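You operate a simulated robot arm through the tools that you are given. There is no shell and no other tool.

You run a simulated two-armed robot. Do the job below in one go: nothing can be reset, and whatever is moved stays where it is left.

TASK
Run the load on the bench job card at the card's voltage.
Fine: switch on the bench supply; set its knob and the orange link plug before the output button; leave it running.

Only the result counts: the job must be done as asked and must still hold three seconds after the hand-in. Knocking over, shifting, dropping, spilling or breaking anything else fails it.

THE ROBOT
Two 7-joint arms with two-finger parallel grippers on one trunk that stands fixed in place. Base frame: the origin is at the foot of the trunk, x ahead of it, y to its left, z up. Lengths are in m, angles in degrees, forces in N, time in s.
The left shoulder is at [0.05, 0.187, 1.085], the right one opposite. With the tool pointing down near the work surface each hand reaches from about 0.1 to 0.66 m from the base axis, measured 20 degrees to its own side. Payload 3.43 kg a hand.
The TCP of each hand is the grasp point between the finger pads, 0.03 m short of the fingertips. In the tool frame z runs along the fingers and y along their closing line. Largest opening 0.094 m; finger width 0.028, thickness 0.01; the body of the gripper, 0.05 by 0.096 m, starts 0.055 m behind the TCP.
Orientation is that of the tool frame in the base frame, as a unit quaternion [w, x, y, z]. With the fingers straight down and closing along the base's y, the tool's x points along the base's -x, its y along +y and its z along -z.

THE INTERFACE
- The arms move only by the tool nudge_tool. It takes "left_plan", "right_plan" or both (then of equal length, played together; a hand with none holds still); each is a list of rows, each a list of 7 numbers: the shift along the tool's x, y, z in units of 20 mm (1.0 is 20 mm), then the turn, a rotation vector about the tool's x, y, z in units of 6 degrees (1.0 is 6 degrees), then the finger opening in m, from 0 to 0.094. In form: [[tx, ty, tz, ax, ay, az, hand], ...]. A call has 1 to 20 rows; each row shifts and turns the commanded pose from where the row before left it, along the tool's axes as they then stand. A call with a number of a shift or a turn outside -1 to 1 is refused whole. Rows are played at 5 a second. More than 0.05 m and 8.6 degrees between two rows, or a gripper value outside its range, and nothing of the call is played. Where a pose cannot be reached the arm comes as near as it can. A force on the tool above 40 N (or 10 N above the force at the start of the call, whichever is more), or a blocked arm, ends the call early, and 0.2 s more pass. The fingers move at their own pace (about 0.153 m/s each) and stop on an object; they squeeze with about 30 N. The grip force told is the motor's: it shows also when the fingers shut on nothing. Time passes only in rows, and 0.2 s behind the last, so rows that do not move let the fingers close. It gives the time, the measured TCP pose, the force on the tool (base axes), the opening and the grip force at its end, in the units of the frame above (readings bear some noise), with the torque about the TCP (base axes, N m) and any sound that the robot's microphone picked up.
- Cameras (640 x 400 px; columns grow to the right, rows downward): "scene" is now at [0.1317, -0.0552, 1.2618]; the picture's right is [-0.59, -0.81, 0.00], its down [-0.35, 0.25, -0.90] and it looks along [0.73, -0.53, -0.43] (base axes); focal length 310 px, centre (320, 200). "left" rides on the left gripper at [0.076, -0.014, -0.102] in its tool frame; the picture's right is [0.18, 0.98, 0.00], its down [-0.75, 0.14, -0.64] and it looks along [-0.63, 0.12, 0.77] (tool axes); focal length 243 px, centre (320, 200). "right" rides on the right gripper at [0.076, 0.014, -0.103] in its tool frame; the picture's right is [-0.18, 0.98, 0.00], its down [-0.75, -0.14, -0.64] and it looks along [-0.63, -0.12, 0.77] (tool axes); focal length 243 px, centre (320, 200). There is no depth. A picture from a camera that has moved, and an enlarged one, comes with that camera's place and axes in the base frame and with its lens.
- grab_frame(camera): a new picture of that camera. No time passes.
- slide_trunk(by): slides the trunk up (or, below 0, down) by that many m; the arms and the scene camera ride with it, the base frame stays. It gives what a move gives, with no picture.
- pan_tilt(pan, tilt): turns the head with the scene camera to pan (to the left, within 80 degrees either way) and tilt (down, from -29 to 69), counted from straight ahead of the robot. It gives what a move gives.
- zoom(camera, box): a new picture of the part [left, top, right, bottom] of that camera's present view, enlarged. No time passes.
- finish_job(): hands the job in; it is judged then, once.

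Places have to be worked out from the pictures, the camera data and where the tool is seen. Open the grippers and draw the arms clear of the work before you hand the job in, unless the task says otherwise.

The tools are called after "Request:" by a JSON object that holds its "op" and its "data". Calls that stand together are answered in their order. nudge_tool: Moves the arms, as the interface text tells. Its arguments: {"type":"object","properties":{"left_plan":{"type":"array"},"right_plan":{"type":"array"}},"required":[]} The other tools are called the same way: slide_trunk (by) moves the trunk up or down; pan_tilt (pan, tilt) turns the head that bears the scene camera; grab_frame (camera) takes a picture; zoom (camera, box) takes an enlarged picture of a part of a camera's view; finish_job () hands the job in.

At the start:

```text
time_s: 0.0
left_ee_pos: [0.3991, -0.0688, 1.0791]
left_orientation: [0.0, -0.001, 1.0, 0.0]
left_ft_force: [0.7, 0.3, 0.0]
left_moment: [-0.02, -0.01, -0.02]
left_width: 0.0941
left_gripper_force: 0.1
right_ee_pos: [0.302, -0.3223, 1.0308]
right_orientation: [0.0, 0.0, 1.0, 0.001]
right_ft_force: [0.1, -0.2, 0.0]
right_moment: [0.01, 0.01, 0.0]
right_width: 0.094
right_gripper_force: 0.0
trunk travel left (down, up): [-0.3, 0.132]
head pan, tilt (commanded): [-35.9, 25.3]
```

scene: 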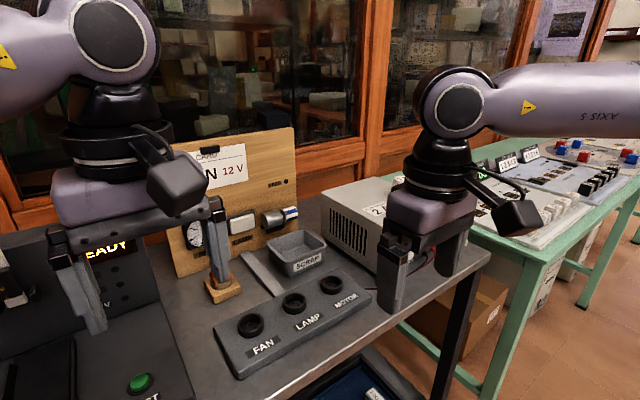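
right: 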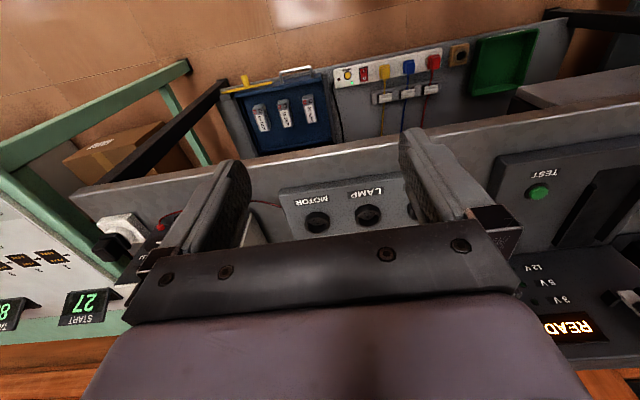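
left: 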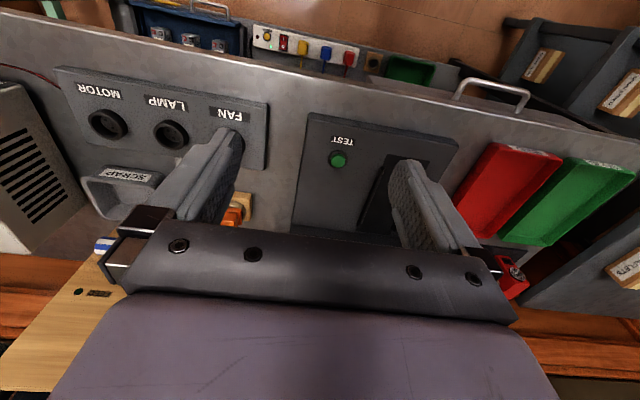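

I see a bench with a job card on a wooden board, FAN/LAMP/MOTOR sockets, a scrap tray and a supply on the right. First I look closer at the card and the supply.

Request:
{"op": "zoom", "data": {"camera": "scene", "box": [150, 120, 400, 380]}}

Request:
{"op": "zoom", "data": {"camera": "scene", "box": [320, 160, 480, 260]}}

Request:
{"op": "zoom", "data": {"camera": "scene", "box": [160, 120, 320, 220]}}

```text
1.54 times, centred on (275, 250) of scene
camera zoom: at [0.1317, -0.0552, 1.2618], right [-0.59, -0.81, 0.0], down [-0.35, 0.25, -0.9], along [0.73, -0.53, -0.43], focal length 478 px, centre (389, 123)
```

zoom: 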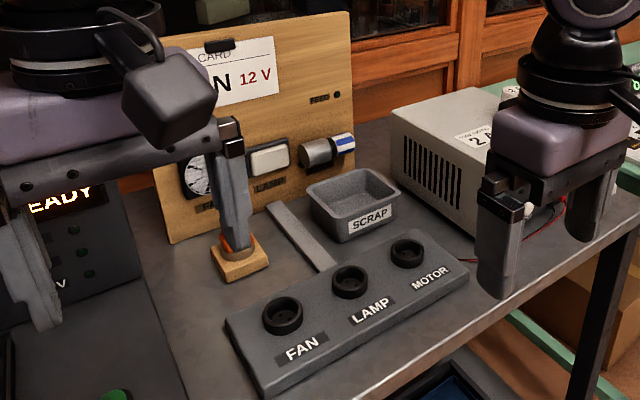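

```text
4.00 times, centred on (400, 210) of scene
camera zoom: at [0.1317, -0.0552, 1.2618], right [-0.59, -0.81, 0.0], down [-0.35, 0.25, -0.9], along [0.73, -0.53, -0.43], focal length 1242 px, centre (0, 160)
```

zoom: 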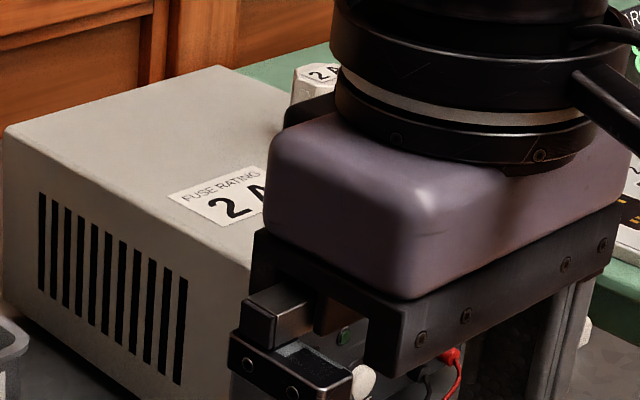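

```text
4.00 times, centred on (240, 170) of scene
camera zoom: at [0.1317, -0.0552, 1.2618], right [-0.59, -0.81, 0.0], down [-0.35, 0.25, -0.9], along [0.73, -0.53, -0.43], focal length 1242 px, centre (640, 320)
```

zoom: 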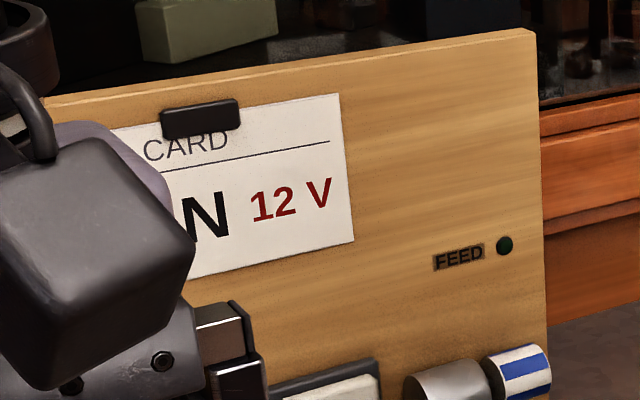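

The card seems to read "FAN 12 V", but the arm hides part. I turn the head to see everything around.

Request:
{"op": "pan_tilt", "data": {"pan": -10, "tilt": 40}}

Request:
{"op": "grab_frame", "data": {"camera": "scene"}}

Request:
{"op": "pan_tilt", "data": {"pan": -65, "tilt": 30}}

Request:
{"op": "grab_frame", "data": {"camera": "scene"}}

Request:
{"op": "pan_tilt", "data": {"pan": 30, "tilt": 30}}

Request:
{"op": "grab_frame", "data": {"camera": "scene"}}

Request:
{"op": "pan_tilt", "data": {"pan": -40, "tilt": 60}}

Request:
{"op": "grab_frame", "data": {"camera": "scene"}}

```text
time_s: 0.9
left_ee_pos: [0.3979, -0.0679, 1.0808]
left_orientation: [0.0, 0.0, 1.0, -0.001]
left_ft_force: [-0.7, 0.3, -0.3]
left_moment: [0.02, 0.0, -0.02]
left_width: 0.094
left_gripper_force: 0.1
right_ee_pos: [0.3021, -0.3225, 1.03]
right_orientation: [0.0, 0.0, 1.0, 0.0]
right_ft_force: [-0.3, -0.5, -0.6]
right_moment: [-0.01, 0.02, -0.01]
right_width: 0.0938
right_gripper_force: 0.0
trunk travel left (down, up): [-0.3, 0.132]
head pan, tilt (commanded): [-10.0, 40.0]
```

```text
taken
camera scene: at [0.1408, -0.016, 1.2391], right [-0.17, -0.98, 0.0], down [-0.63, 0.11, -0.77], along [0.75, -0.13, -0.64], focal length 310 px, centre (320, 200)
```

scene: 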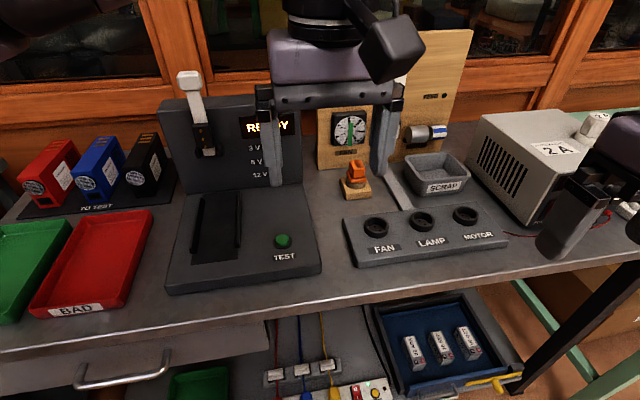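

```text
time_s: 2.1
left_ee_pos: [0.3986, -0.0678, 1.0814]
left_orientation: [0.0, 0.0, 1.0, -0.001]
left_ft_force: [0.5, 0.7, -1.1]
left_moment: [-0.03, -0.03, -0.02]
left_width: 0.0938
left_gripper_force: 0.0
right_ee_pos: [0.3005, -0.3223, 1.0299]
right_orientation: [-0.001, 0.0, 1.0, 0.0]
right_ft_force: [-0.2, -0.4, -0.3]
right_moment: [0.02, -0.03, -0.01]
right_width: 0.0937
right_gripper_force: 0.0
trunk travel left (down, up): [-0.3, 0.132]
head pan, tilt (commanded): [-65.0, 30.0]
```

```text
taken
camera scene: at [0.0954, -0.0831, 1.2544], right [-0.91, -0.42, 0.0], down [-0.21, 0.45, -0.87], along [0.37, -0.78, -0.5], focal length 310 px, centre (320, 200)
```

scene: 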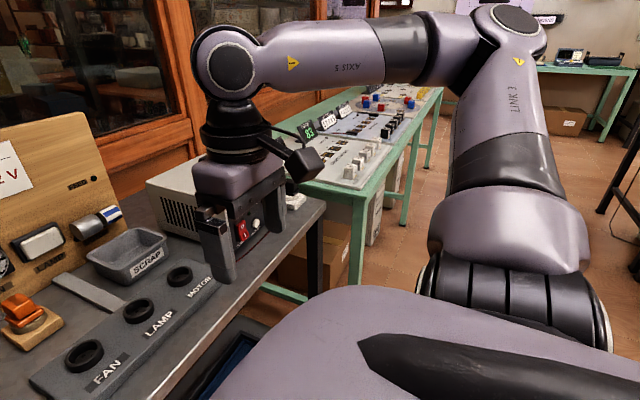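

```text
time_s: 3.9
left_ee_pos: [0.3973, -0.0674, 1.0799]
left_orientation: [0.0, -0.001, 1.0, 0.0]
left_ft_force: [0.4, 0.0, 0.1]
left_moment: [0.04, -0.01, 0.04]
left_width: 0.0941
left_gripper_force: 0.1
right_ee_pos: [0.2998, -0.3231, 1.0312]
right_orientation: [0.0, 0.0, 1.0, 0.0]
right_ft_force: [-0.7, 0.1, -0.4]
right_moment: [0.04, -0.01, 0.01]
right_width: 0.0939
right_gripper_force: 0.0
trunk travel left (down, up): [-0.3, 0.132]
head pan, tilt (commanded): [30.0, 30.0]
```

```text
taken
camera scene: at [0.1355, 0.044, 1.2544], right [0.5, -0.87, 0.0], down [-0.43, -0.25, -0.87], along [0.75, 0.43, -0.5], focal length 310 px, centre (320, 200)
```

scene: 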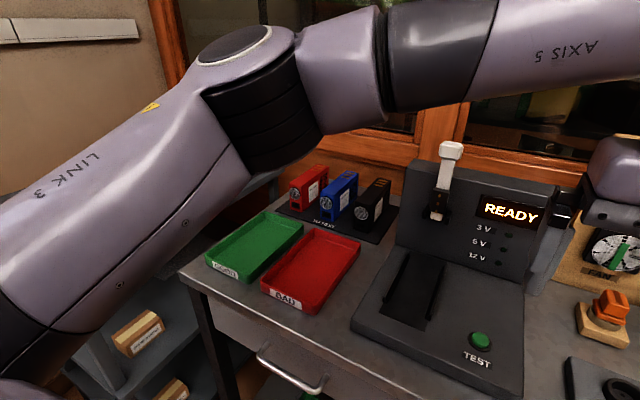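

```text
time_s: 5.3
left_ee_pos: [0.3974, -0.0679, 1.0813]
left_orientation: [0.0, -0.001, 1.0, 0.0]
left_ft_force: [-0.3, -0.7, -0.7]
left_moment: [0.0, 0.02, 0.01]
left_width: 0.0942
left_gripper_force: 0.0
right_ee_pos: [0.3006, -0.3223, 1.0323]
right_orientation: [0.0, 0.0, 1.0, 0.0]
right_ft_force: [0.5, 0.5, -0.5]
right_moment: [-0.02, -0.02, 0.0]
right_width: 0.094
right_gripper_force: 0.1
trunk travel left (down, up): [-0.3, 0.132]
head pan, tilt (commanded): [-40.0, 60.0]
```

```text
taken
camera scene: at [0.1082, -0.044, 1.2123], right [-0.64, -0.77, 0.0], down [-0.66, 0.56, -0.5], along [0.38, -0.32, -0.87], focal length 310 px, centre (320, 200)
```

scene: 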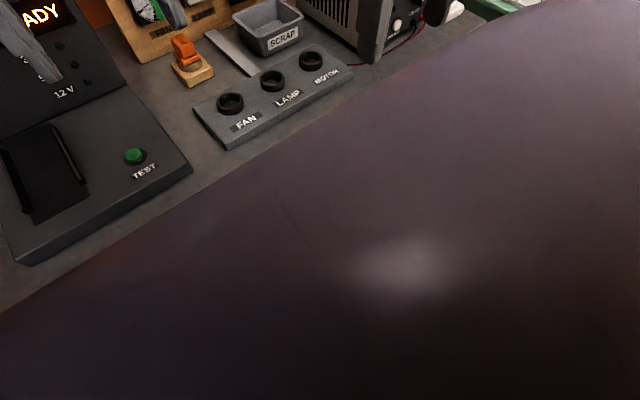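

The plug (orange) sits on a wooden holder; the supply has a red rocker, a knob and leads behind the right gripper. I'll look at the supply with the head panned right and zoomed.

Request:
{"op": "pan_tilt", "data": {"pan": -65, "tilt": 30}}

Request:
{"op": "zoom", "data": {"camera": "scene", "box": [140, 160, 330, 290]}}

Request:
{"op": "zoom", "data": {"camera": "right", "box": [0, 180, 220, 330]}}

Request:
{"op": "zoom", "data": {"camera": "right", "box": [220, 40, 480, 160]}}

```text
time_s: 6.2
left_ee_pos: [0.3968, -0.0687, 1.0809]
left_orientation: [0.0, -0.001, 1.0, -0.001]
left_ft_force: [-0.1, -0.2, 0.9]
left_moment: [-0.01, 0.04, -0.04]
left_width: 0.0941
left_gripper_force: 0.0
right_ee_pos: [0.3021, -0.3221, 1.03]
right_orientation: [0.0, 0.0, 1.0, 0.001]
right_ft_force: [0.1, -0.7, 0.5]
right_moment: [0.0, -0.01, -0.01]
right_width: 0.0938
right_gripper_force: 0.1
trunk travel left (down, up): [-0.3, 0.132]
head pan, tilt (commanded): [-65.0, 30.0]
```

```text
3.08 times, centred on (235, 225) of scene
camera zoom: at [0.0954, -0.0831, 1.2543], right [-0.91, -0.42, 0.0], down [-0.21, 0.45, -0.87], along [0.37, -0.78, -0.5], focal length 955 px, centre (582, 123)
```

zoom: 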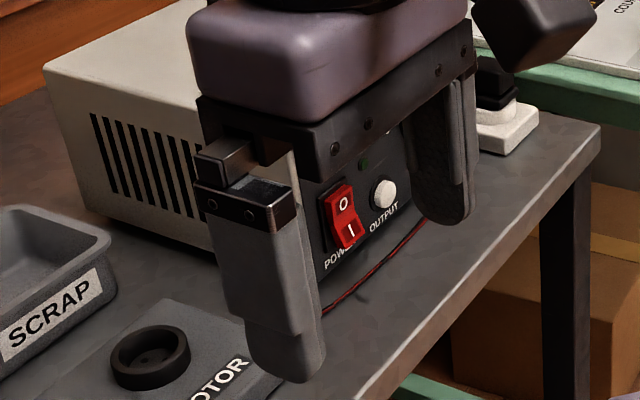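

```text
2.67 times, centred on (110, 255) of right
camera zoom: at [0.2263, -0.3096, 1.1333], right [0.18, 0.98, 0.0], down [0.75, -0.14, 0.64], along [0.63, -0.12, -0.77], focal length 647 px, centre (880, 53)
```

zoom: 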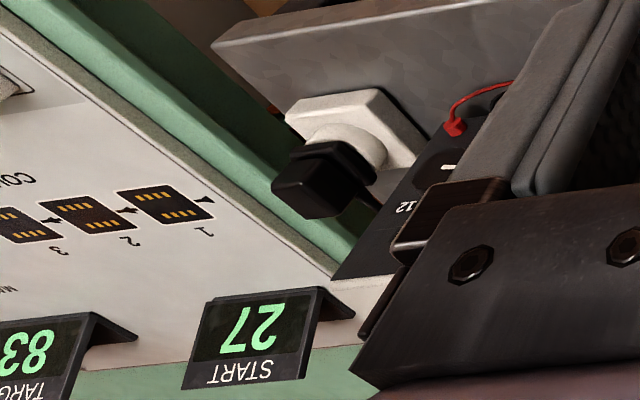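

```text
2.46 times, centred on (350, 100) of right
camera zoom: at [0.2263, -0.3096, 1.1333], right [0.18, 0.98, 0.0], down [0.75, -0.14, 0.64], along [0.63, -0.12, -0.77], focal length 597 px, centre (246, 446)
```

zoom: 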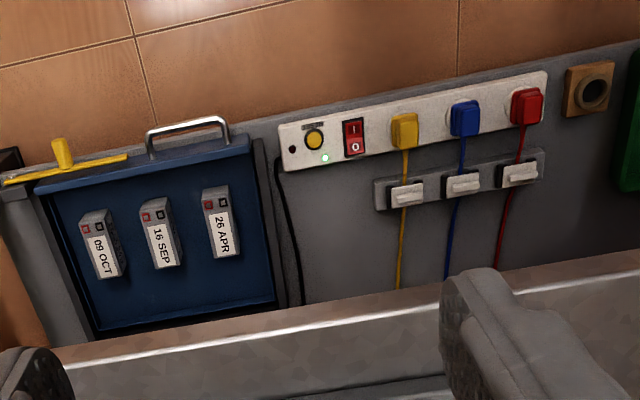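

The right gripper blocks the supply front. I back the right hand up and away (20 mm steps: back in x and up) to get a clear view of the panel.

Request:
{"op": "nudge_tool", "data": {"right_plan": [[0.5, 0, -1, 0, 0, 0, 0.094], [0.5, 0, -1, 0, 0, 0, 0.094], [1, 0, -0.5, 0, 0, 0, 0.094], [1, 0, 0, 0, 0, 0, 0.094], [1, 0, 0, 0, 0, 0, 0.094]]}}

Request:
{"op": "grab_frame", "data": {"camera": "right"}}

Request:
{"op": "grab_frame", "data": {"camera": "scene"}}

```text
time_s: 7.4
left_ee_pos: [0.398, -0.0673, 1.0804]
left_orientation: [0.0, 0.0, 1.0, -0.001]
left_ft_force: [-0.4, 0.3, 0.7]
left_moment: [-0.04, -0.03, 0.0]
left_width: 0.0939
left_gripper_force: 0.1
right_ee_pos: [0.2202, -0.3218, 1.0811]
right_orientation: [0.0, 0.0, 1.0, 0.0]
right_ft_force: [0.5, -1.0, -0.4]
right_moment: [-0.02, -0.01, 0.01]
right_width: 0.0942
right_gripper_force: 0.0
trunk travel left (down, up): [-0.3, 0.132]
head pan, tilt (commanded): [-65.0, 30.0]
```

```text
taken
camera right: at [0.1453, -0.3089, 1.1837], right [0.18, 0.98, 0.0], down [0.75, -0.14, 0.64], along [0.63, -0.12, -0.77], focal length 243 px, centre (320, 200)
```

right: 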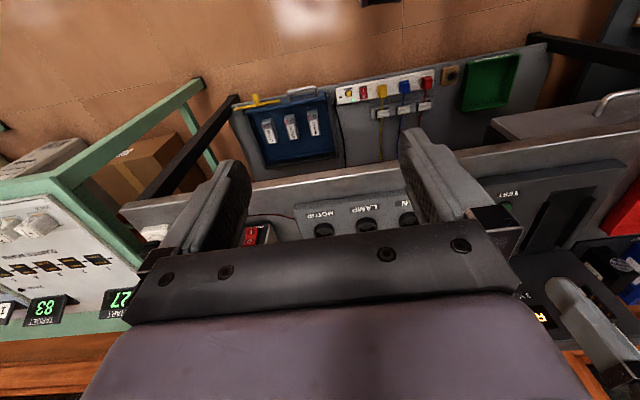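

```text
taken
camera scene: at [0.0953, -0.0832, 1.2544], right [-0.91, -0.42, 0.0], down [-0.21, 0.45, -0.87], along [0.37, -0.78, -0.5], focal length 310 px, centre (320, 200)
```

scene: 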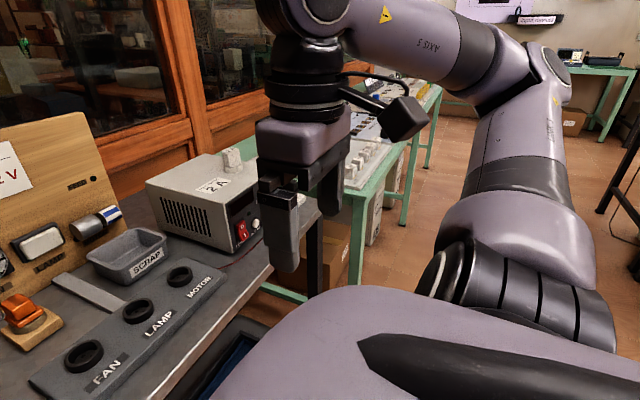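

The supply is more visible now. I zoom on it.

Request:
{"op": "zoom", "data": {"camera": "scene", "box": [140, 140, 330, 280]}}

Request:
{"op": "nudge_tool", "data": {"right_plan": [[0, -1, -1, 0, 0, 0, 0.094], [0, -1, -1, 0, 0, 0, 0.094], [0, -1, -1, 0, 0, 0, 0.094], [0, -1, -1, 0, 0, 0, 0.094], [0, -1, -1, 0, 0, 0, 0.094], [0, -1, -1, 0, 0, 0, 0.094]]}}

Request:
{"op": "grab_frame", "data": {"camera": "right"}}

Request:
{"op": "grab_frame", "data": {"camera": "scene"}}

```text
2.86 times, centred on (235, 210) of scene
camera zoom: at [0.0953, -0.0832, 1.2544], right [-0.91, -0.42, 0.0], down [-0.21, 0.45, -0.87], along [0.37, -0.78, -0.5], focal length 887 px, centre (563, 171)
```

zoom: 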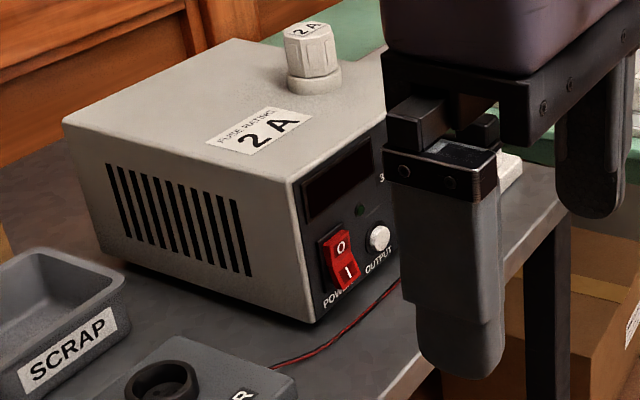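

```text
time_s: 8.8
left_ee_pos: [0.3979, -0.0674, 1.0802]
left_orientation: [0.001, -0.001, 1.0, 0.001]
left_ft_force: [-0.9, 0.3, 0.6]
left_moment: [0.0, 0.02, -0.02]
left_width: 0.0941
left_gripper_force: 0.0
right_ee_pos: [0.2191, -0.4423, 1.2014]
right_orientation: [0.0, 0.0, 1.0, 0.0]
right_ft_force: [0.2, -0.2, 1.4]
right_moment: [0.03, 0.04, 0.02]
right_width: 0.094
right_gripper_force: 0.1
trunk travel left (down, up): [-0.3, 0.132]
head pan, tilt (commanded): [-65.0, 30.0]
```

```text
taken
camera right: at [0.1448, -0.4296, 1.3037], right [0.18, 0.98, 0.0], down [0.75, -0.14, 0.64], along [0.63, -0.12, -0.77], focal length 243 px, centre (320, 200)
```

right: 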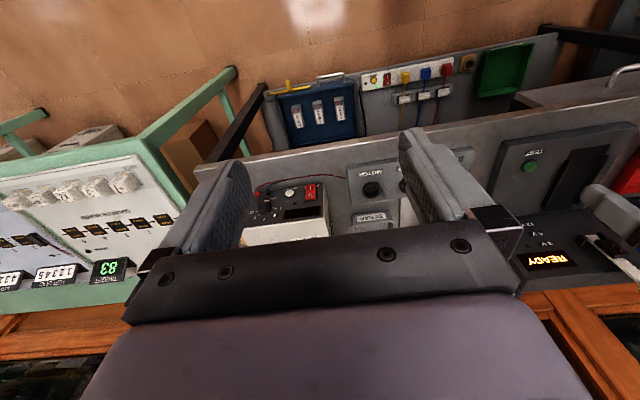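

```text
taken
camera scene: at [0.0953, -0.083, 1.2544], right [-0.91, -0.42, 0.0], down [-0.21, 0.45, -0.87], along [0.37, -0.79, -0.5], focal length 310 px, centre (320, 200)
```

scene: 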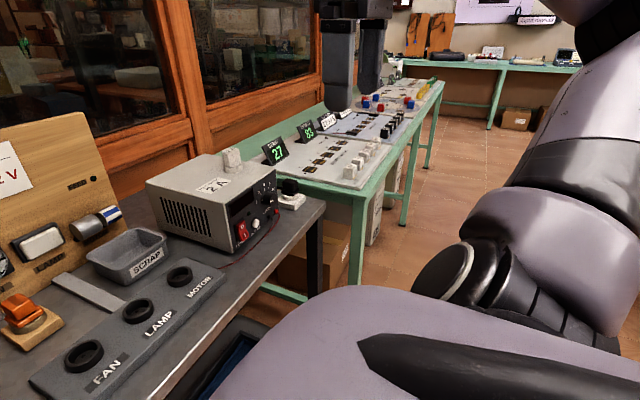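

Now the supply front is clear. I zoom on it from both cameras.

Request:
{"op": "zoom", "data": {"camera": "scene", "box": [210, 140, 320, 260]}}

Request:
{"op": "zoom", "data": {"camera": "right", "box": [230, 160, 350, 250]}}

Request:
{"op": "zoom", "data": {"camera": "scene", "box": [0, 100, 250, 380]}}

```text
3.33 times, centred on (265, 200) of scene
camera zoom: at [0.0953, -0.083, 1.2544], right [-0.91, -0.42, 0.0], down [-0.21, 0.45, -0.87], along [0.37, -0.79, -0.5], focal length 1035 px, centre (503, 200)
```

zoom: 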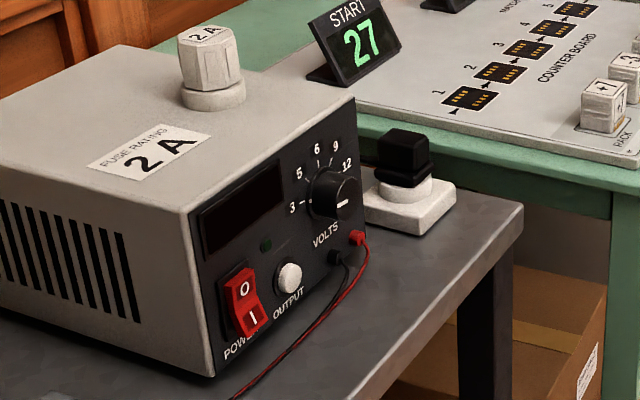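

```text
4.44 times, centred on (290, 205) of right
camera zoom: at [0.1448, -0.4296, 1.3037], right [0.18, 0.98, 0.0], down [0.75, -0.14, 0.64], along [0.63, -0.12, -0.77], focal length 1078 px, centre (453, 178)
```

zoom: 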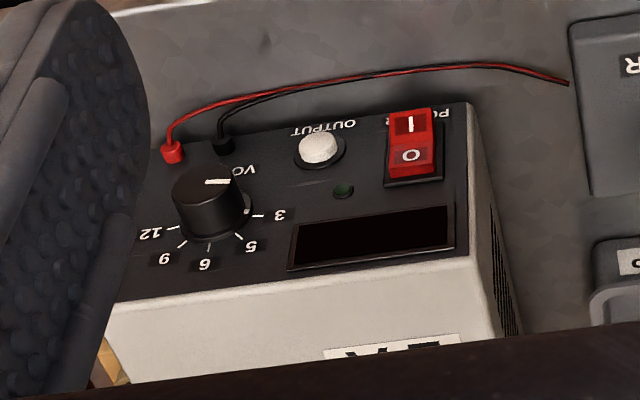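

```text
1.43 times, centred on (125, 240) of scene
camera zoom: at [0.0953, -0.083, 1.2544], right [-0.91, -0.42, 0.0], down [-0.21, 0.45, -0.87], along [0.37, -0.79, -0.5], focal length 444 px, centre (599, 143)
```

zoom: 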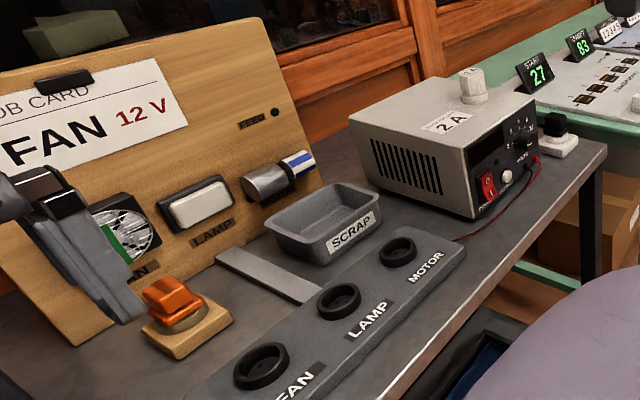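

The card reads FAN 12 V. The knob positions are 3, 5, 6, 9, 12; I zoom much closer on the knob, and on the plug and FAN socket.

Request:
{"op": "zoom", "data": {"camera": "scene", "box": [230, 175, 290, 255]}}

Request:
{"op": "zoom", "data": {"camera": "right", "box": [255, 180, 310, 220]}}

Request:
{"op": "zoom", "data": {"camera": "scene", "box": [0, 260, 120, 380]}}

Request:
{"op": "zoom", "data": {"camera": "scene", "box": [270, 165, 320, 215]}}

```text
5.00 times, centred on (260, 215) of scene
camera zoom: at [0.0953, -0.083, 1.2544], right [-0.91, -0.42, 0.0], down [-0.21, 0.45, -0.87], along [0.37, -0.79, -0.5], focal length 1552 px, centre (620, 125)
```

zoom: 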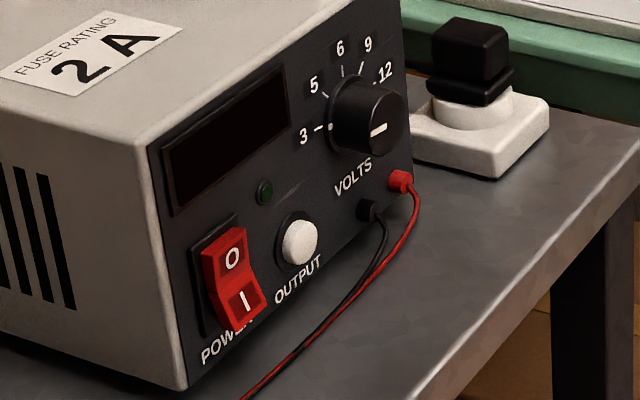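

```text
10.00 times, centred on (282, 200) of right
camera zoom: at [0.1448, -0.4296, 1.3037], right [0.18, 0.98, 0.0], down [0.75, -0.14, 0.64], along [0.63, -0.12, -0.77], focal length 2426 px, centre (695, 200)
```

zoom: 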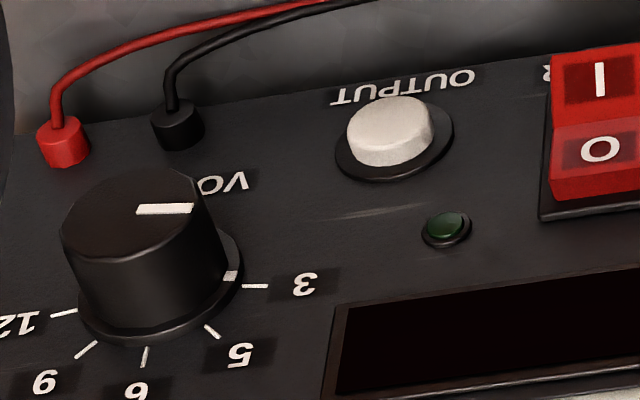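

```text
3.33 times, centred on (60, 320) of scene
camera zoom: at [0.0953, -0.083, 1.2544], right [-0.91, -0.42, 0.0], down [-0.21, 0.45, -0.87], along [0.37, -0.79, -0.5], focal length 1035 px, centre (1187, -200)
```

zoom: 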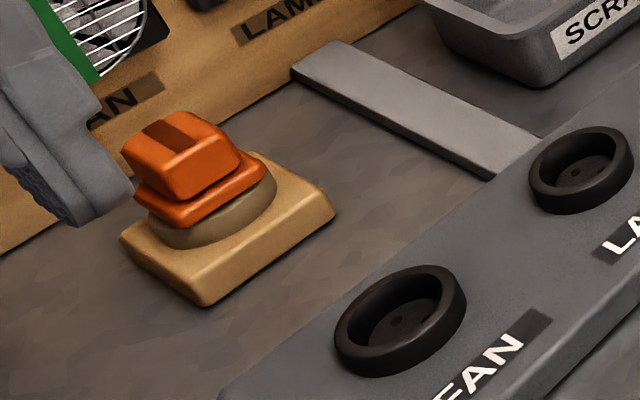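

```text
8.00 times, centred on (295, 190) of scene
camera zoom: at [0.0953, -0.083, 1.2544], right [-0.91, -0.42, 0.0], down [-0.21, 0.45, -0.87], along [0.37, -0.79, -0.5], focal length 2484 px, centre (520, 280)
```

zoom: 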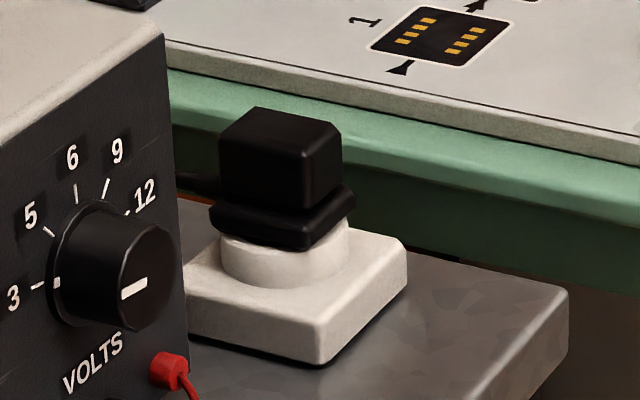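

The knob currently points at 3 and the mains plug appears to be in its outlet. I raise and pull back the left hand so that the scene camera sees the plug, socket and board without obstruction.

Request:
{"op": "nudge_tool", "data": {"left_plan": [[0.5, 1, -1, 0, 0, 0, 0.094], [0.5, 1, -1, 0, 0, 0, 0.094], [1, 1, -1, 0, 0, 0, 0.094], [1, 1, -1, 0, 0, 0, 0.094], [1, 1, -1, 0, 0, 0, 0.094], [1, 1, -1, 0, 0, 0, 0.094]]}}

Request:
{"op": "pan_tilt", "data": {"pan": -25, "tilt": 40}}

Request:
{"op": "grab_frame", "data": {"camera": "scene"}}

Request:
{"op": "grab_frame", "data": {"camera": "left"}}

```text
time_s: 10.2
left_ee_pos: [0.2971, 0.0545, 1.1986]
left_orientation: [0.0, -0.002, 1.0, 0.001]
left_ft_force: [0.3, 0.2, -0.1]
left_moment: [-0.01, 0.0, 0.0]
left_width: 0.0938
left_gripper_force: 0.1
right_ee_pos: [0.2201, -0.442, 1.2012]
right_orientation: [0.0, 0.0, 1.0, 0.0]
right_ft_force: [0.0, -0.3, 0.2]
right_moment: [-0.01, 0.01, 0.0]
right_width: 0.0939
right_gripper_force: 0.1
trunk travel left (down, up): [-0.3, 0.132]
head pan, tilt (commanded): [-65.0, 30.0]
```

```text
time_s: 11.3
left_ee_pos: [0.3037, 0.0588, 1.1954]
left_orientation: [-0.001, 0.001, 1.0, 0.004]
left_ft_force: [41.4, 61.5, -36.4]
left_moment: [-5.84, 1.35, -4.49]
left_width: 0.0939
left_gripper_force: 0.0
right_ee_pos: [0.2192, -0.4422, 1.2007]
right_orientation: [0.0, 0.0, 1.0, 0.0]
right_ft_force: [0.2, -0.2, -0.1]
right_moment: [-0.03, 0.02, 0.01]
right_width: 0.0941
right_gripper_force: 0.2
trunk travel left (down, up): [-0.3, 0.132]
head pan, tilt (commanded): [-25.0, 40.0]
```

```text
taken
camera scene: at [0.1194, -0.0614, 1.2431], right [-0.7, -0.72, 0.0], down [-0.44, 0.42, -0.8], along [0.57, -0.55, -0.61], focal length 310 px, centre (320, 200)
```

scene: 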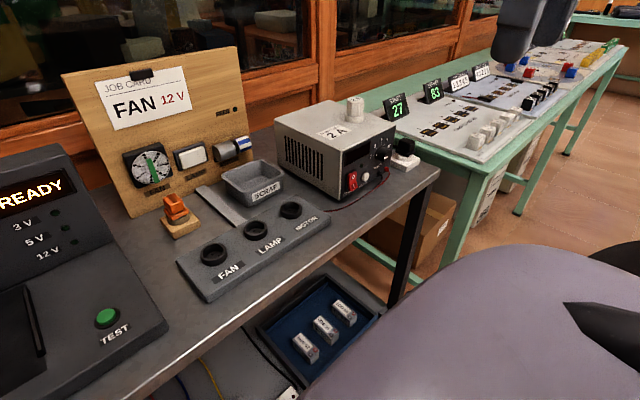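

```text
taken
camera left: at [0.2258, 0.0429, 1.2994], right [-0.18, 0.98, 0.01], down [0.76, 0.14, 0.64], along [0.63, 0.12, -0.77], focal length 243 px, centre (320, 200)
```

left: 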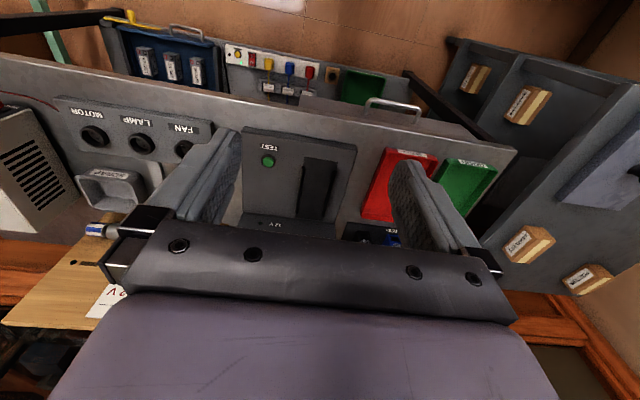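

The head is pressing against the left gripper (61 N) – the pan stopped short at about −44°. I move the left hand forward and to the left, away from the head.

Request:
{"op": "nudge_tool", "data": {"left_plan": [[-1, 0, 0, 0, 0, 0, 0.094], [-1, 1, 0, 0, 0, 0, 0.094], [-1, 1, 0, 0, 0, 0, 0.094], [0, 1, 0, 0, 0, 0, 0.094], [0, 1, 0, 0, 0, 0, 0.094], [0, 1, 0, 0, 0, 0, 0.094]]}}

Request:
{"op": "grab_frame", "data": {"camera": "scene"}}

```text
time_s: 12.7
left_ee_pos: [0.3578, 0.1513, 1.2]
left_orientation: [0.0, -0.001, 1.0, -0.001]
left_ft_force: [-0.5, -0.1, 0.2]
left_moment: [-0.02, -0.05, -0.02]
left_width: 0.0943
left_gripper_force: 0.1
right_ee_pos: [0.2189, -0.4415, 1.2004]
right_orientation: [0.0, 0.0, 1.0, 0.0]
right_ft_force: [0.3, -1.0, -0.3]
right_moment: [-0.01, 0.04, -0.01]
right_width: 0.0941
right_gripper_force: 0.1
trunk travel left (down, up): [-0.3, 0.132]
head pan, tilt (commanded): [-25.0, 40.0]
```

```text
taken
camera scene: at [0.1341, -0.0369, 1.2391], right [-0.42, -0.91, 0.0], down [-0.58, 0.27, -0.77], along [0.69, -0.32, -0.64], focal length 310 px, centre (320, 200)
```

scene: 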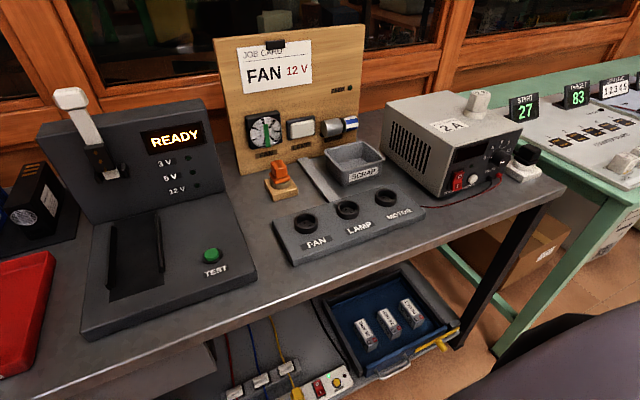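

The head is free now and the force is zero. I zoom here, then raise the trunk 0.13 m for a second vantage to triangulate.

Request:
{"op": "zoom", "data": {"camera": "scene", "box": [250, 140, 450, 280]}}

Request:
{"op": "zoom", "data": {"camera": "scene", "box": [420, 80, 560, 210]}}

Request:
{"op": "slide_trunk", "data": {"by": 0.13}}

Request:
{"op": "grab_frame", "data": {"camera": "scene"}}

```text
2.86 times, centred on (350, 210) of scene
camera zoom: at [0.1341, -0.0369, 1.2391], right [-0.42, -0.91, 0.0], down [-0.58, 0.27, -0.77], along [0.69, -0.32, -0.64], focal length 887 px, centre (234, 171)
```

zoom: 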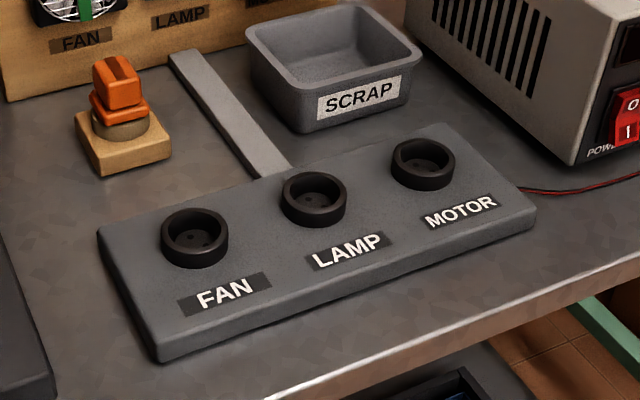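

```text
3.08 times, centred on (490, 145) of scene
camera zoom: at [0.1341, -0.0369, 1.2391], right [-0.42, -0.91, 0.0], down [-0.58, 0.27, -0.77], along [0.69, -0.32, -0.64], focal length 955 px, centre (-203, 369)
```

zoom: 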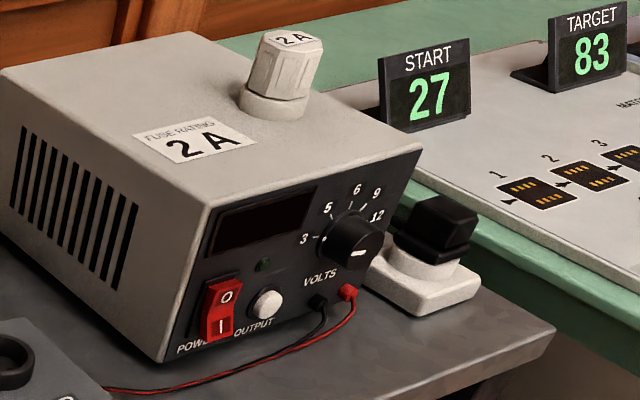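

```text
time_s: 14.3
left_ee_pos: [0.3584, 0.1504, 1.3283]
left_orientation: [0.0, -0.001, 1.0, 0.0]
left_ft_force: [-0.1, -0.1, -0.2]
left_moment: [-0.03, 0.01, 0.02]
left_width: 0.0937
left_gripper_force: 0.1
right_ee_pos: [0.221, -0.4421, 1.3305]
right_orientation: [0.0, -0.001, 1.0, 0.0]
right_ft_force: [0.0, 0.1, 0.6]
right_moment: [0.01, -0.01, 0.02]
right_width: 0.0939
right_gripper_force: 0.1
trunk travel left (down, up): [-0.43, 0.002]
head pan, tilt (commanded): [-25.0, 40.0]
```

```text
taken
camera scene: at [0.1342, -0.0372, 1.369], right [-0.42, -0.91, 0.0], down [-0.58, 0.27, -0.77], along [0.69, -0.32, -0.64], focal length 310 px, centre (320, 200)
```

scene: 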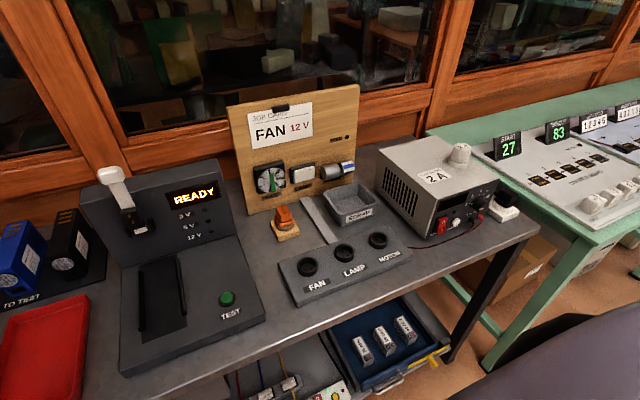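

I zoom at the same items from this raised vantage.

Request:
{"op": "zoom", "data": {"camera": "scene", "box": [250, 180, 430, 310]}}

Request:
{"op": "zoom", "data": {"camera": "scene", "box": [410, 130, 540, 240]}}

```text
3.08 times, centred on (340, 245) of scene
camera zoom: at [0.1342, -0.0372, 1.369], right [-0.42, -0.91, 0.0], down [-0.58, 0.27, -0.77], along [0.69, -0.32, -0.64], focal length 955 px, centre (258, 62)
```

zoom: 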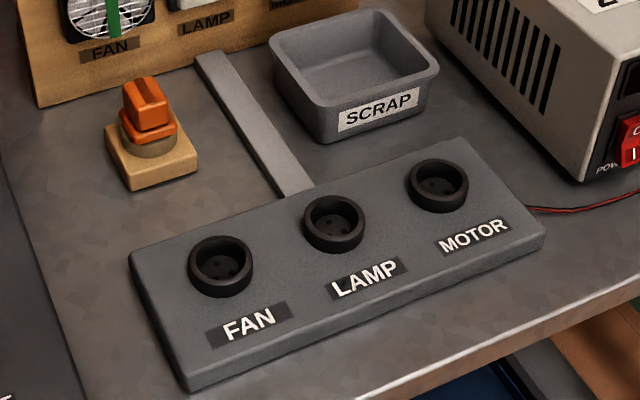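

```text
3.64 times, centred on (475, 185) of scene
camera zoom: at [0.1342, -0.0372, 1.369], right [-0.42, -0.91, 0.0], down [-0.58, 0.27, -0.77], along [0.69, -0.32, -0.64], focal length 1129 px, centre (-244, 254)
```

zoom: 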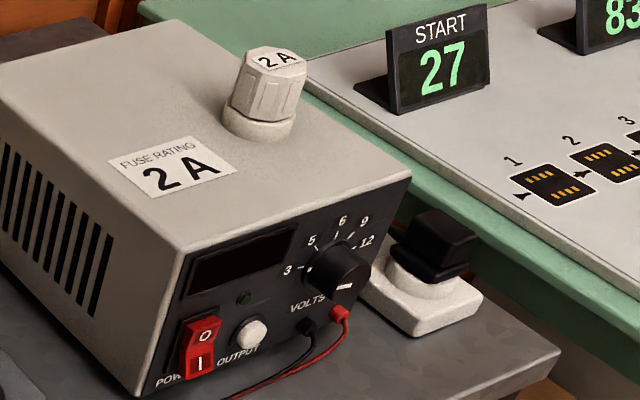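

Triangulation gives: FAN socket ≈ (0.521, −0.189, top 0.842), plug top ≈ (0.679, −0.194, 0.872), rocker ≈ (0.483, −0.513, 0.858), knob ≈ (0.47, −0.617, 0.888), bench top ≈ 0.785. I lower the trunk again and bring the right hand over toward the plug to see it from above.

Request:
{"op": "slide_trunk", "data": {"by": -0.13}}

Request:
{"op": "nudge_tool", "data": {"right_plan": [[-1, 0.2, 0, 0, 0, 0, 0.094], [-1, 0.2, 0, 0, 0, 0, 0.094], [-1, 0.5, 0.3, 0, 0, 0, 0.094], [-1, 0.7, 0.5, 0, 0, 0, 0.094], [-1, 0.8, 0.5, 0, 0, 0, 0.094], [-1, 0.8, 0.6, 0, 0, 0, 0.094], [-1, 0.8, 0.6, 0, 0, 0, 0.094], [-1, 0.8, 0.6, 0, 0, 0, 0.094], [-1, 0.8, 0.6, 0, 0, 0, 0.094], [-1, 0.8, 0.6, 0, 0, 0, 0.094], [-1, 0.8, 0.6, 0, 0, 0, 0.094], [-1, 0.8, 0.6, 0, 0, 0, 0.094], [-1, 0.8, 0.6, 0, 0, 0, 0.094], [-1, 0.8, 0.6, 0, 0, 0, 0.094], [-1, 0.8, 0.6, 0, 0, 0, 0.094], [-1, 0.8, 0.6, 0, 0, 0, 0.094]]}}

Request:
{"op": "grab_frame", "data": {"camera": "right"}}

Request:
{"op": "grab_frame", "data": {"camera": "scene"}}

```text
time_s: 15.8
left_ee_pos: [0.3582, 0.1511, 1.2002]
left_orientation: [0.0, -0.001, 1.0, 0.0]
left_ft_force: [0.3, -0.2, 0.4]
left_moment: [0.01, 0.05, -0.03]
left_width: 0.0943
left_gripper_force: 0.1
right_ee_pos: [0.2195, -0.4423, 1.2018]
right_orientation: [0.0, 0.0, 1.0, 0.0]
right_ft_force: [-0.6, -0.2, 0.0]
right_moment: [0.01, 0.0, 0.01]
right_width: 0.0941
right_gripper_force: 0.1
trunk travel left (down, up): [-0.3, 0.132]
head pan, tilt (commanded): [-25.0, 40.0]
```

```text
time_s: 19.2
left_ee_pos: [0.3588, 0.1509, 1.1989]
left_orientation: [0.0, -0.001, 1.0, 0.0]
left_ft_force: [-0.1, 0.3, -0.4]
left_moment: [0.0, 0.0, 0.02]
left_width: 0.0939
left_gripper_force: 0.0
right_ee_pos: [0.5221, -0.2318, 1.0404]
right_orientation: [0.002, 0.0, 1.0, 0.001]
right_ft_force: [-0.8, -0.2, -0.1]
right_moment: [-0.02, 0.0, -0.02]
right_width: 0.0942
right_gripper_force: 0.1
right hand out of reach, approached as far as the arm can: row 16
trunk travel left (down, up): [-0.3, 0.132]
head pan, tilt (commanded): [-25.0, 40.0]
```

```text
taken
camera right: at [0.4463, -0.2187, 1.1418], right [0.19, 0.98, 0.0], down [0.75, -0.14, 0.64], along [0.63, -0.12, -0.76], focal length 243 px, centre (320, 200)
```

right: 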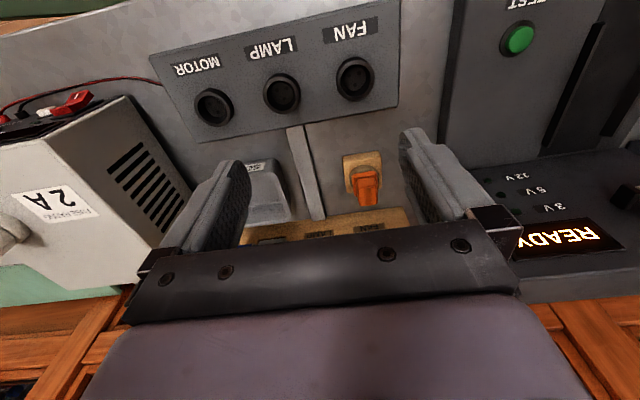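

```text
taken
camera scene: at [0.1339, -0.0369, 1.2391], right [-0.42, -0.91, 0.0], down [-0.58, 0.27, -0.77], along [0.69, -0.32, -0.64], focal length 310 px, centre (320, 200)
```

scene: 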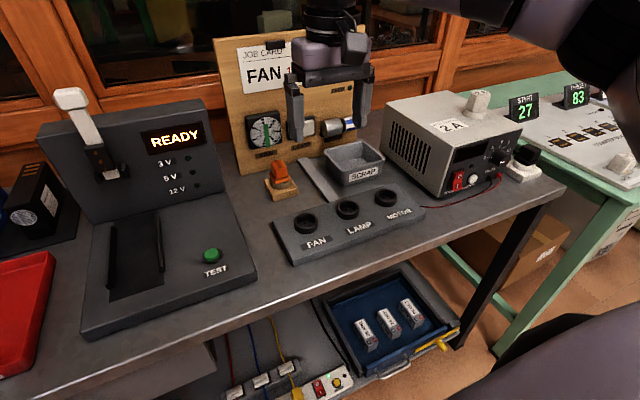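

The arm is at reach limit when pointing straight down here, so I will need to tilt the tool forward for the plug. I zoom on the plug and FAN socket from the right camera.

Request:
{"op": "zoom", "data": {"camera": "right", "box": [310, 130, 420, 220]}}

Request:
{"op": "zoom", "data": {"camera": "right", "box": [310, 30, 410, 120]}}

Request:
{"op": "zoom", "data": {"camera": "scene", "box": [255, 150, 345, 240]}}

```text
4.44 times, centred on (365, 175) of right
camera zoom: at [0.4463, -0.2187, 1.1418], right [0.19, 0.98, 0.0], down [0.75, -0.14, 0.64], along [0.63, -0.12, -0.76], focal length 1078 px, centre (120, 311)
```

zoom: 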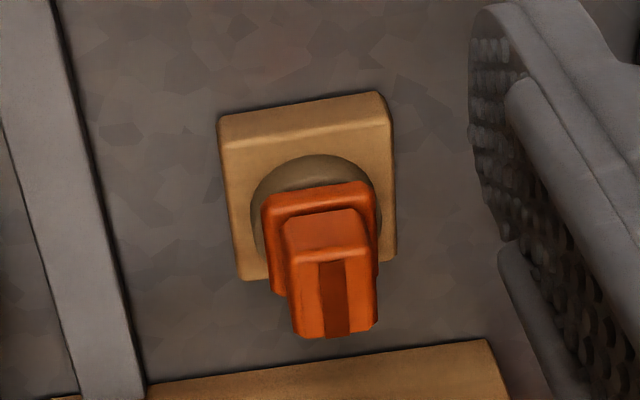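

```text
4.44 times, centred on (360, 75) of right
camera zoom: at [0.4463, -0.2187, 1.1418], right [0.19, 0.98, 0.0], down [0.75, -0.14, 0.64], along [0.63, -0.12, -0.76], focal length 1078 px, centre (142, 756)
```

zoom: 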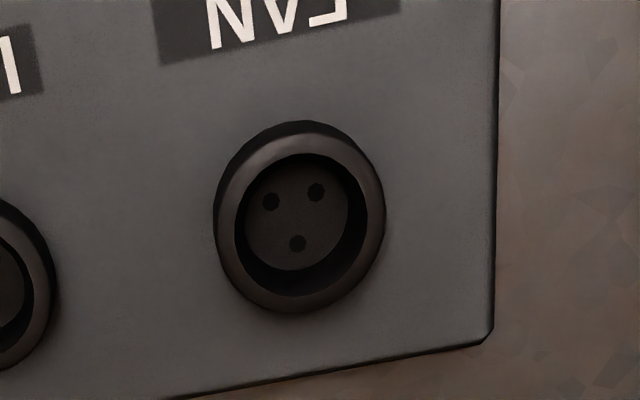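

```text
4.44 times, centred on (300, 195) of scene
camera zoom: at [0.1339, -0.0369, 1.2391], right [-0.42, -0.91, 0.0], down [-0.58, 0.27, -0.77], along [0.69, -0.32, -0.64], focal length 1380 px, centre (409, 222)
```

zoom: 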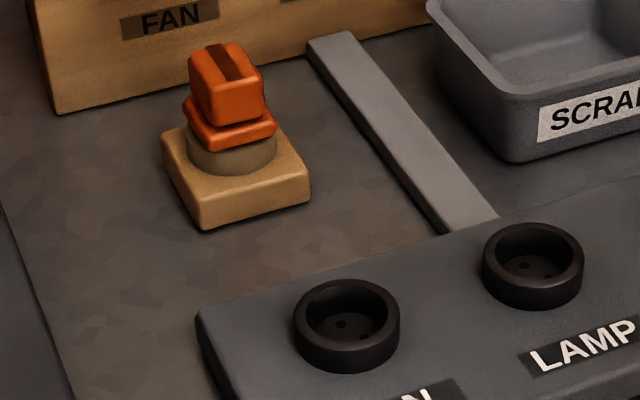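

All items are aligned with the base axes; the plug handle is ~0.029 m wide in y and ~0.034 in x, top z ≈ 0.866, centred ≈ (0.682, −0.191). I tilt the right tool 30° forward (about tool y) and check the pose.

Request:
{"op": "nudge_tool", "data": {"right_plan": [[0.5, 0, 0, 0, -1, 0, 0.07], [0.5, 0, 0, 0, -1, 0, 0.07], [0.5, 0, 0, 0, -1, 0, 0.07], [0, 0, 0, 0, -1, 0, 0.07], [0, 0, 0, 0, -1, 0, 0.07]]}}

Request:
{"op": "grab_frame", "data": {"camera": "right"}}

```text
time_s: 20.4
left_ee_pos: [0.357, 0.1516, 1.2003]
left_orientation: [0.001, -0.001, 1.0, 0.0]
left_ft_force: [0.4, -0.4, 0.8]
left_moment: [0.03, -0.03, -0.01]
left_width: 0.0941
left_gripper_force: 0.0
right_ee_pos: [0.4915, -0.2316, 1.0374]
right_orientation: [0.259, 0.001, 0.966, 0.0]
right_ft_force: [0.7, -0.1, 0.0]
right_moment: [0.0, 0.05, -0.01]
right_width: 0.0699
right_gripper_force: 0.0
trunk travel left (down, up): [-0.3, 0.132]
head pan, tilt (commanded): [-25.0, 40.0]
```

```text
taken
camera right: at [0.3763, -0.2185, 1.0871], right [0.16, 0.98, 0.09], down [0.33, -0.14, 0.93], along [0.93, -0.12, -0.35], focal length 243 px, centre (320, 200)
```

right: 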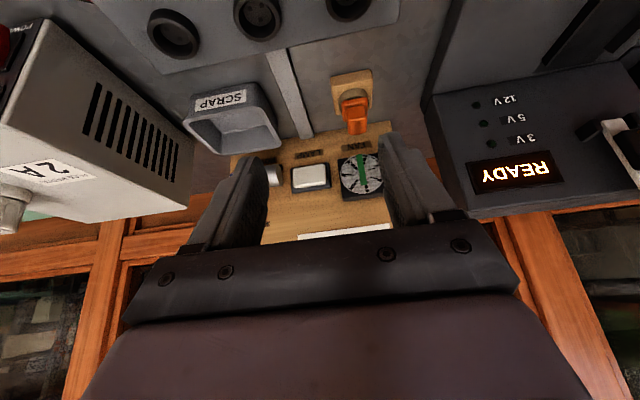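

Tool is now tilted 30° forward. I move to about (0.60, −0.191, 0.96) for a closer look at the plug from the right camera.

Request:
{"op": "nudge_tool", "data": {"right_plan": [[-0.395, 0.29, 0.866, 0, 0, 0, 0.07], [-0.395, 0.29, 0.866, 0, 0, 0, 0.07], [-0.395, 0.29, 0.866, 0, 0, 0, 0.07], [-0.395, 0.29, 0.866, 0, 0, 0, 0.07], [-0.395, 0.29, 0.866, 0, 0, 0, 0.07], [-0.395, 0.29, 0.866, 0, 0, 0, 0.07], [-0.395, 0.29, 0.866, 0, 0, 0, 0.07]]}}

Request:
{"op": "grab_frame", "data": {"camera": "right"}}

Request:
{"op": "grab_frame", "data": {"camera": "scene"}}

```text
time_s: 22.0
left_ee_pos: [0.358, 0.1515, 1.1994]
left_orientation: [0.0, -0.001, 1.0, 0.0]
left_ft_force: [-0.2, 0.3, 0.5]
left_moment: [0.01, -0.01, 0.04]
left_width: 0.0938
left_gripper_force: 0.2
right_ee_pos: [0.5894, -0.2006, 0.962]
right_orientation: [0.26, 0.001, 0.966, 0.0]
right_ft_force: [-0.5, 0.3, 0.1]
right_moment: [-0.03, 0.02, 0.0]
right_width: 0.0698
right_gripper_force: 0.1
right hand out of reach, approached as far as the arm can: row 7
trunk travel left (down, up): [-0.3, 0.132]
head pan, tilt (commanded): [-25.0, 40.0]
```

```text
taken
camera right: at [0.4731, -0.1887, 1.0131], right [0.16, 0.98, 0.09], down [0.33, -0.14, 0.93], along [0.93, -0.12, -0.35], focal length 243 px, centre (320, 200)
```

right: 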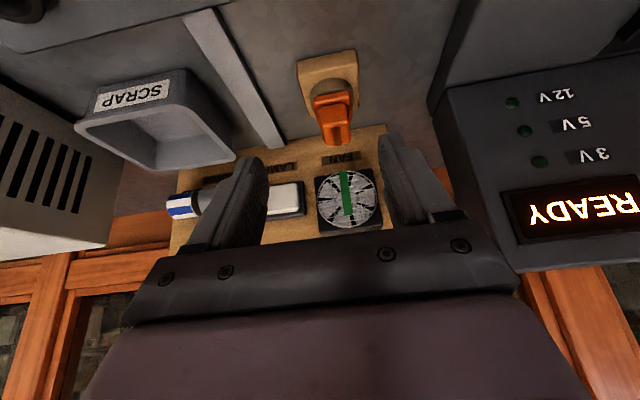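

```text
taken
camera scene: at [0.1342, -0.0371, 1.2391], right [-0.42, -0.91, 0.0], down [-0.58, 0.27, -0.77], along [0.69, -0.32, -0.64], focal length 310 px, centre (320, 200)
```

scene: 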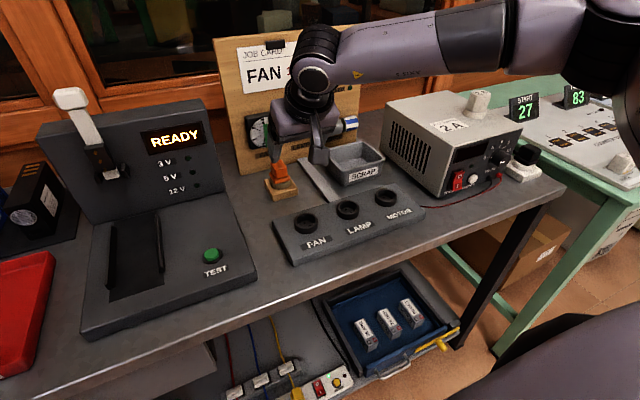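

Row 7 hit the reach limit at (0.589, −0.20, 0.96). Reach seems to grow when the hand is lower relative to the shoulder, so I raise the trunk by 0.12 and then go forward and down from there.

Request:
{"op": "slide_trunk", "data": {"by": 0.12}}

Request:
{"op": "nudge_tool", "data": {"right_plan": [[0, 0.1, 1, 0, 0, 0, 0.07], [0.2, 0.1, 1, 0, 0, 0, 0.07], [0.2, 0.1, 1, 0, 0, 0, 0.07], [0.2, 0.1, 1, 0, 0, 0, 0.07]]}}

```text
time_s: 23.5
left_ee_pos: [0.3584, 0.1513, 1.3191]
left_orientation: [0.001, -0.001, 1.0, 0.0]
left_ft_force: [0.3, 0.0, -0.2]
left_moment: [0.07, -0.03, -0.01]
left_width: 0.0942
left_gripper_force: 0.1
right_ee_pos: [0.5893, -0.2007, 1.0818]
right_orientation: [0.259, 0.002, 0.966, 0.0]
right_ft_force: [-0.3, 0.4, -0.6]
right_moment: [-0.01, 0.04, 0.0]
right_width: 0.0698
right_gripper_force: 0.1
trunk travel left (down, up): [-0.42, 0.012]
head pan, tilt (commanded): [-25.0, 40.0]
```

```text
time_s: 24.5
left_ee_pos: [0.358, 0.1517, 1.32]
left_orientation: [-0.001, 0.0, 1.0, 0.001]
left_ft_force: [-0.7, 0.7, -0.1]
left_moment: [0.04, 0.03, -0.03]
left_width: 0.0939
left_gripper_force: 0.1
right_ee_pos: [0.584, -0.2217, 1.0233]
right_orientation: [0.259, 0.0, 0.966, 0.001]
right_ft_force: [-0.6, -1.4, -0.9]
right_moment: [0.01, -0.01, 0.01]
right_width: 0.0698
right_gripper_force: 0.1
right hand out of reach, approached as far as the arm can: row 1, 2, 3, 4
trunk travel left (down, up): [-0.42, 0.012]
head pan, tilt (commanded): [-25.0, 40.0]
```

Still limited. I move straight down here to see how reach changes lower.

Request:
{"op": "nudge_tool", "data": {"right_plan": [[0.5, 0, 0.866, 0, 0, 0, 0.07], [0.5, 0, 0.866, 0, 0, 0, 0.07], [0.5, 0, 0.866, 0, 0, 0, 0.07], [0.5, 0, 0.866, 0, 0, 0, 0.07], [0, 0, 0, 0, 0, 0, 0.07]]}}

```text
time_s: 25.7
left_ee_pos: [0.3574, 0.1513, 1.3197]
left_orientation: [0.0, -0.002, 1.0, 0.0]
left_ft_force: [0.0, -0.3, -0.2]
left_moment: [-0.01, 0.01, 0.02]
left_width: 0.0939
left_gripper_force: 0.0
right_ee_pos: [0.5598, -0.2448, 0.9626]
right_orientation: [0.26, -0.001, 0.966, 0.002]
right_ft_force: [-0.3, -0.2, 0.2]
right_moment: [0.0, -0.02, 0.0]
right_width: 0.07
right_gripper_force: 0.1
right hand out of reach, approached as far as the arm can: row 1, 2, 3, 4
trunk travel left (down, up): [-0.42, 0.012]
head pan, tilt (commanded): [-25.0, 40.0]
```

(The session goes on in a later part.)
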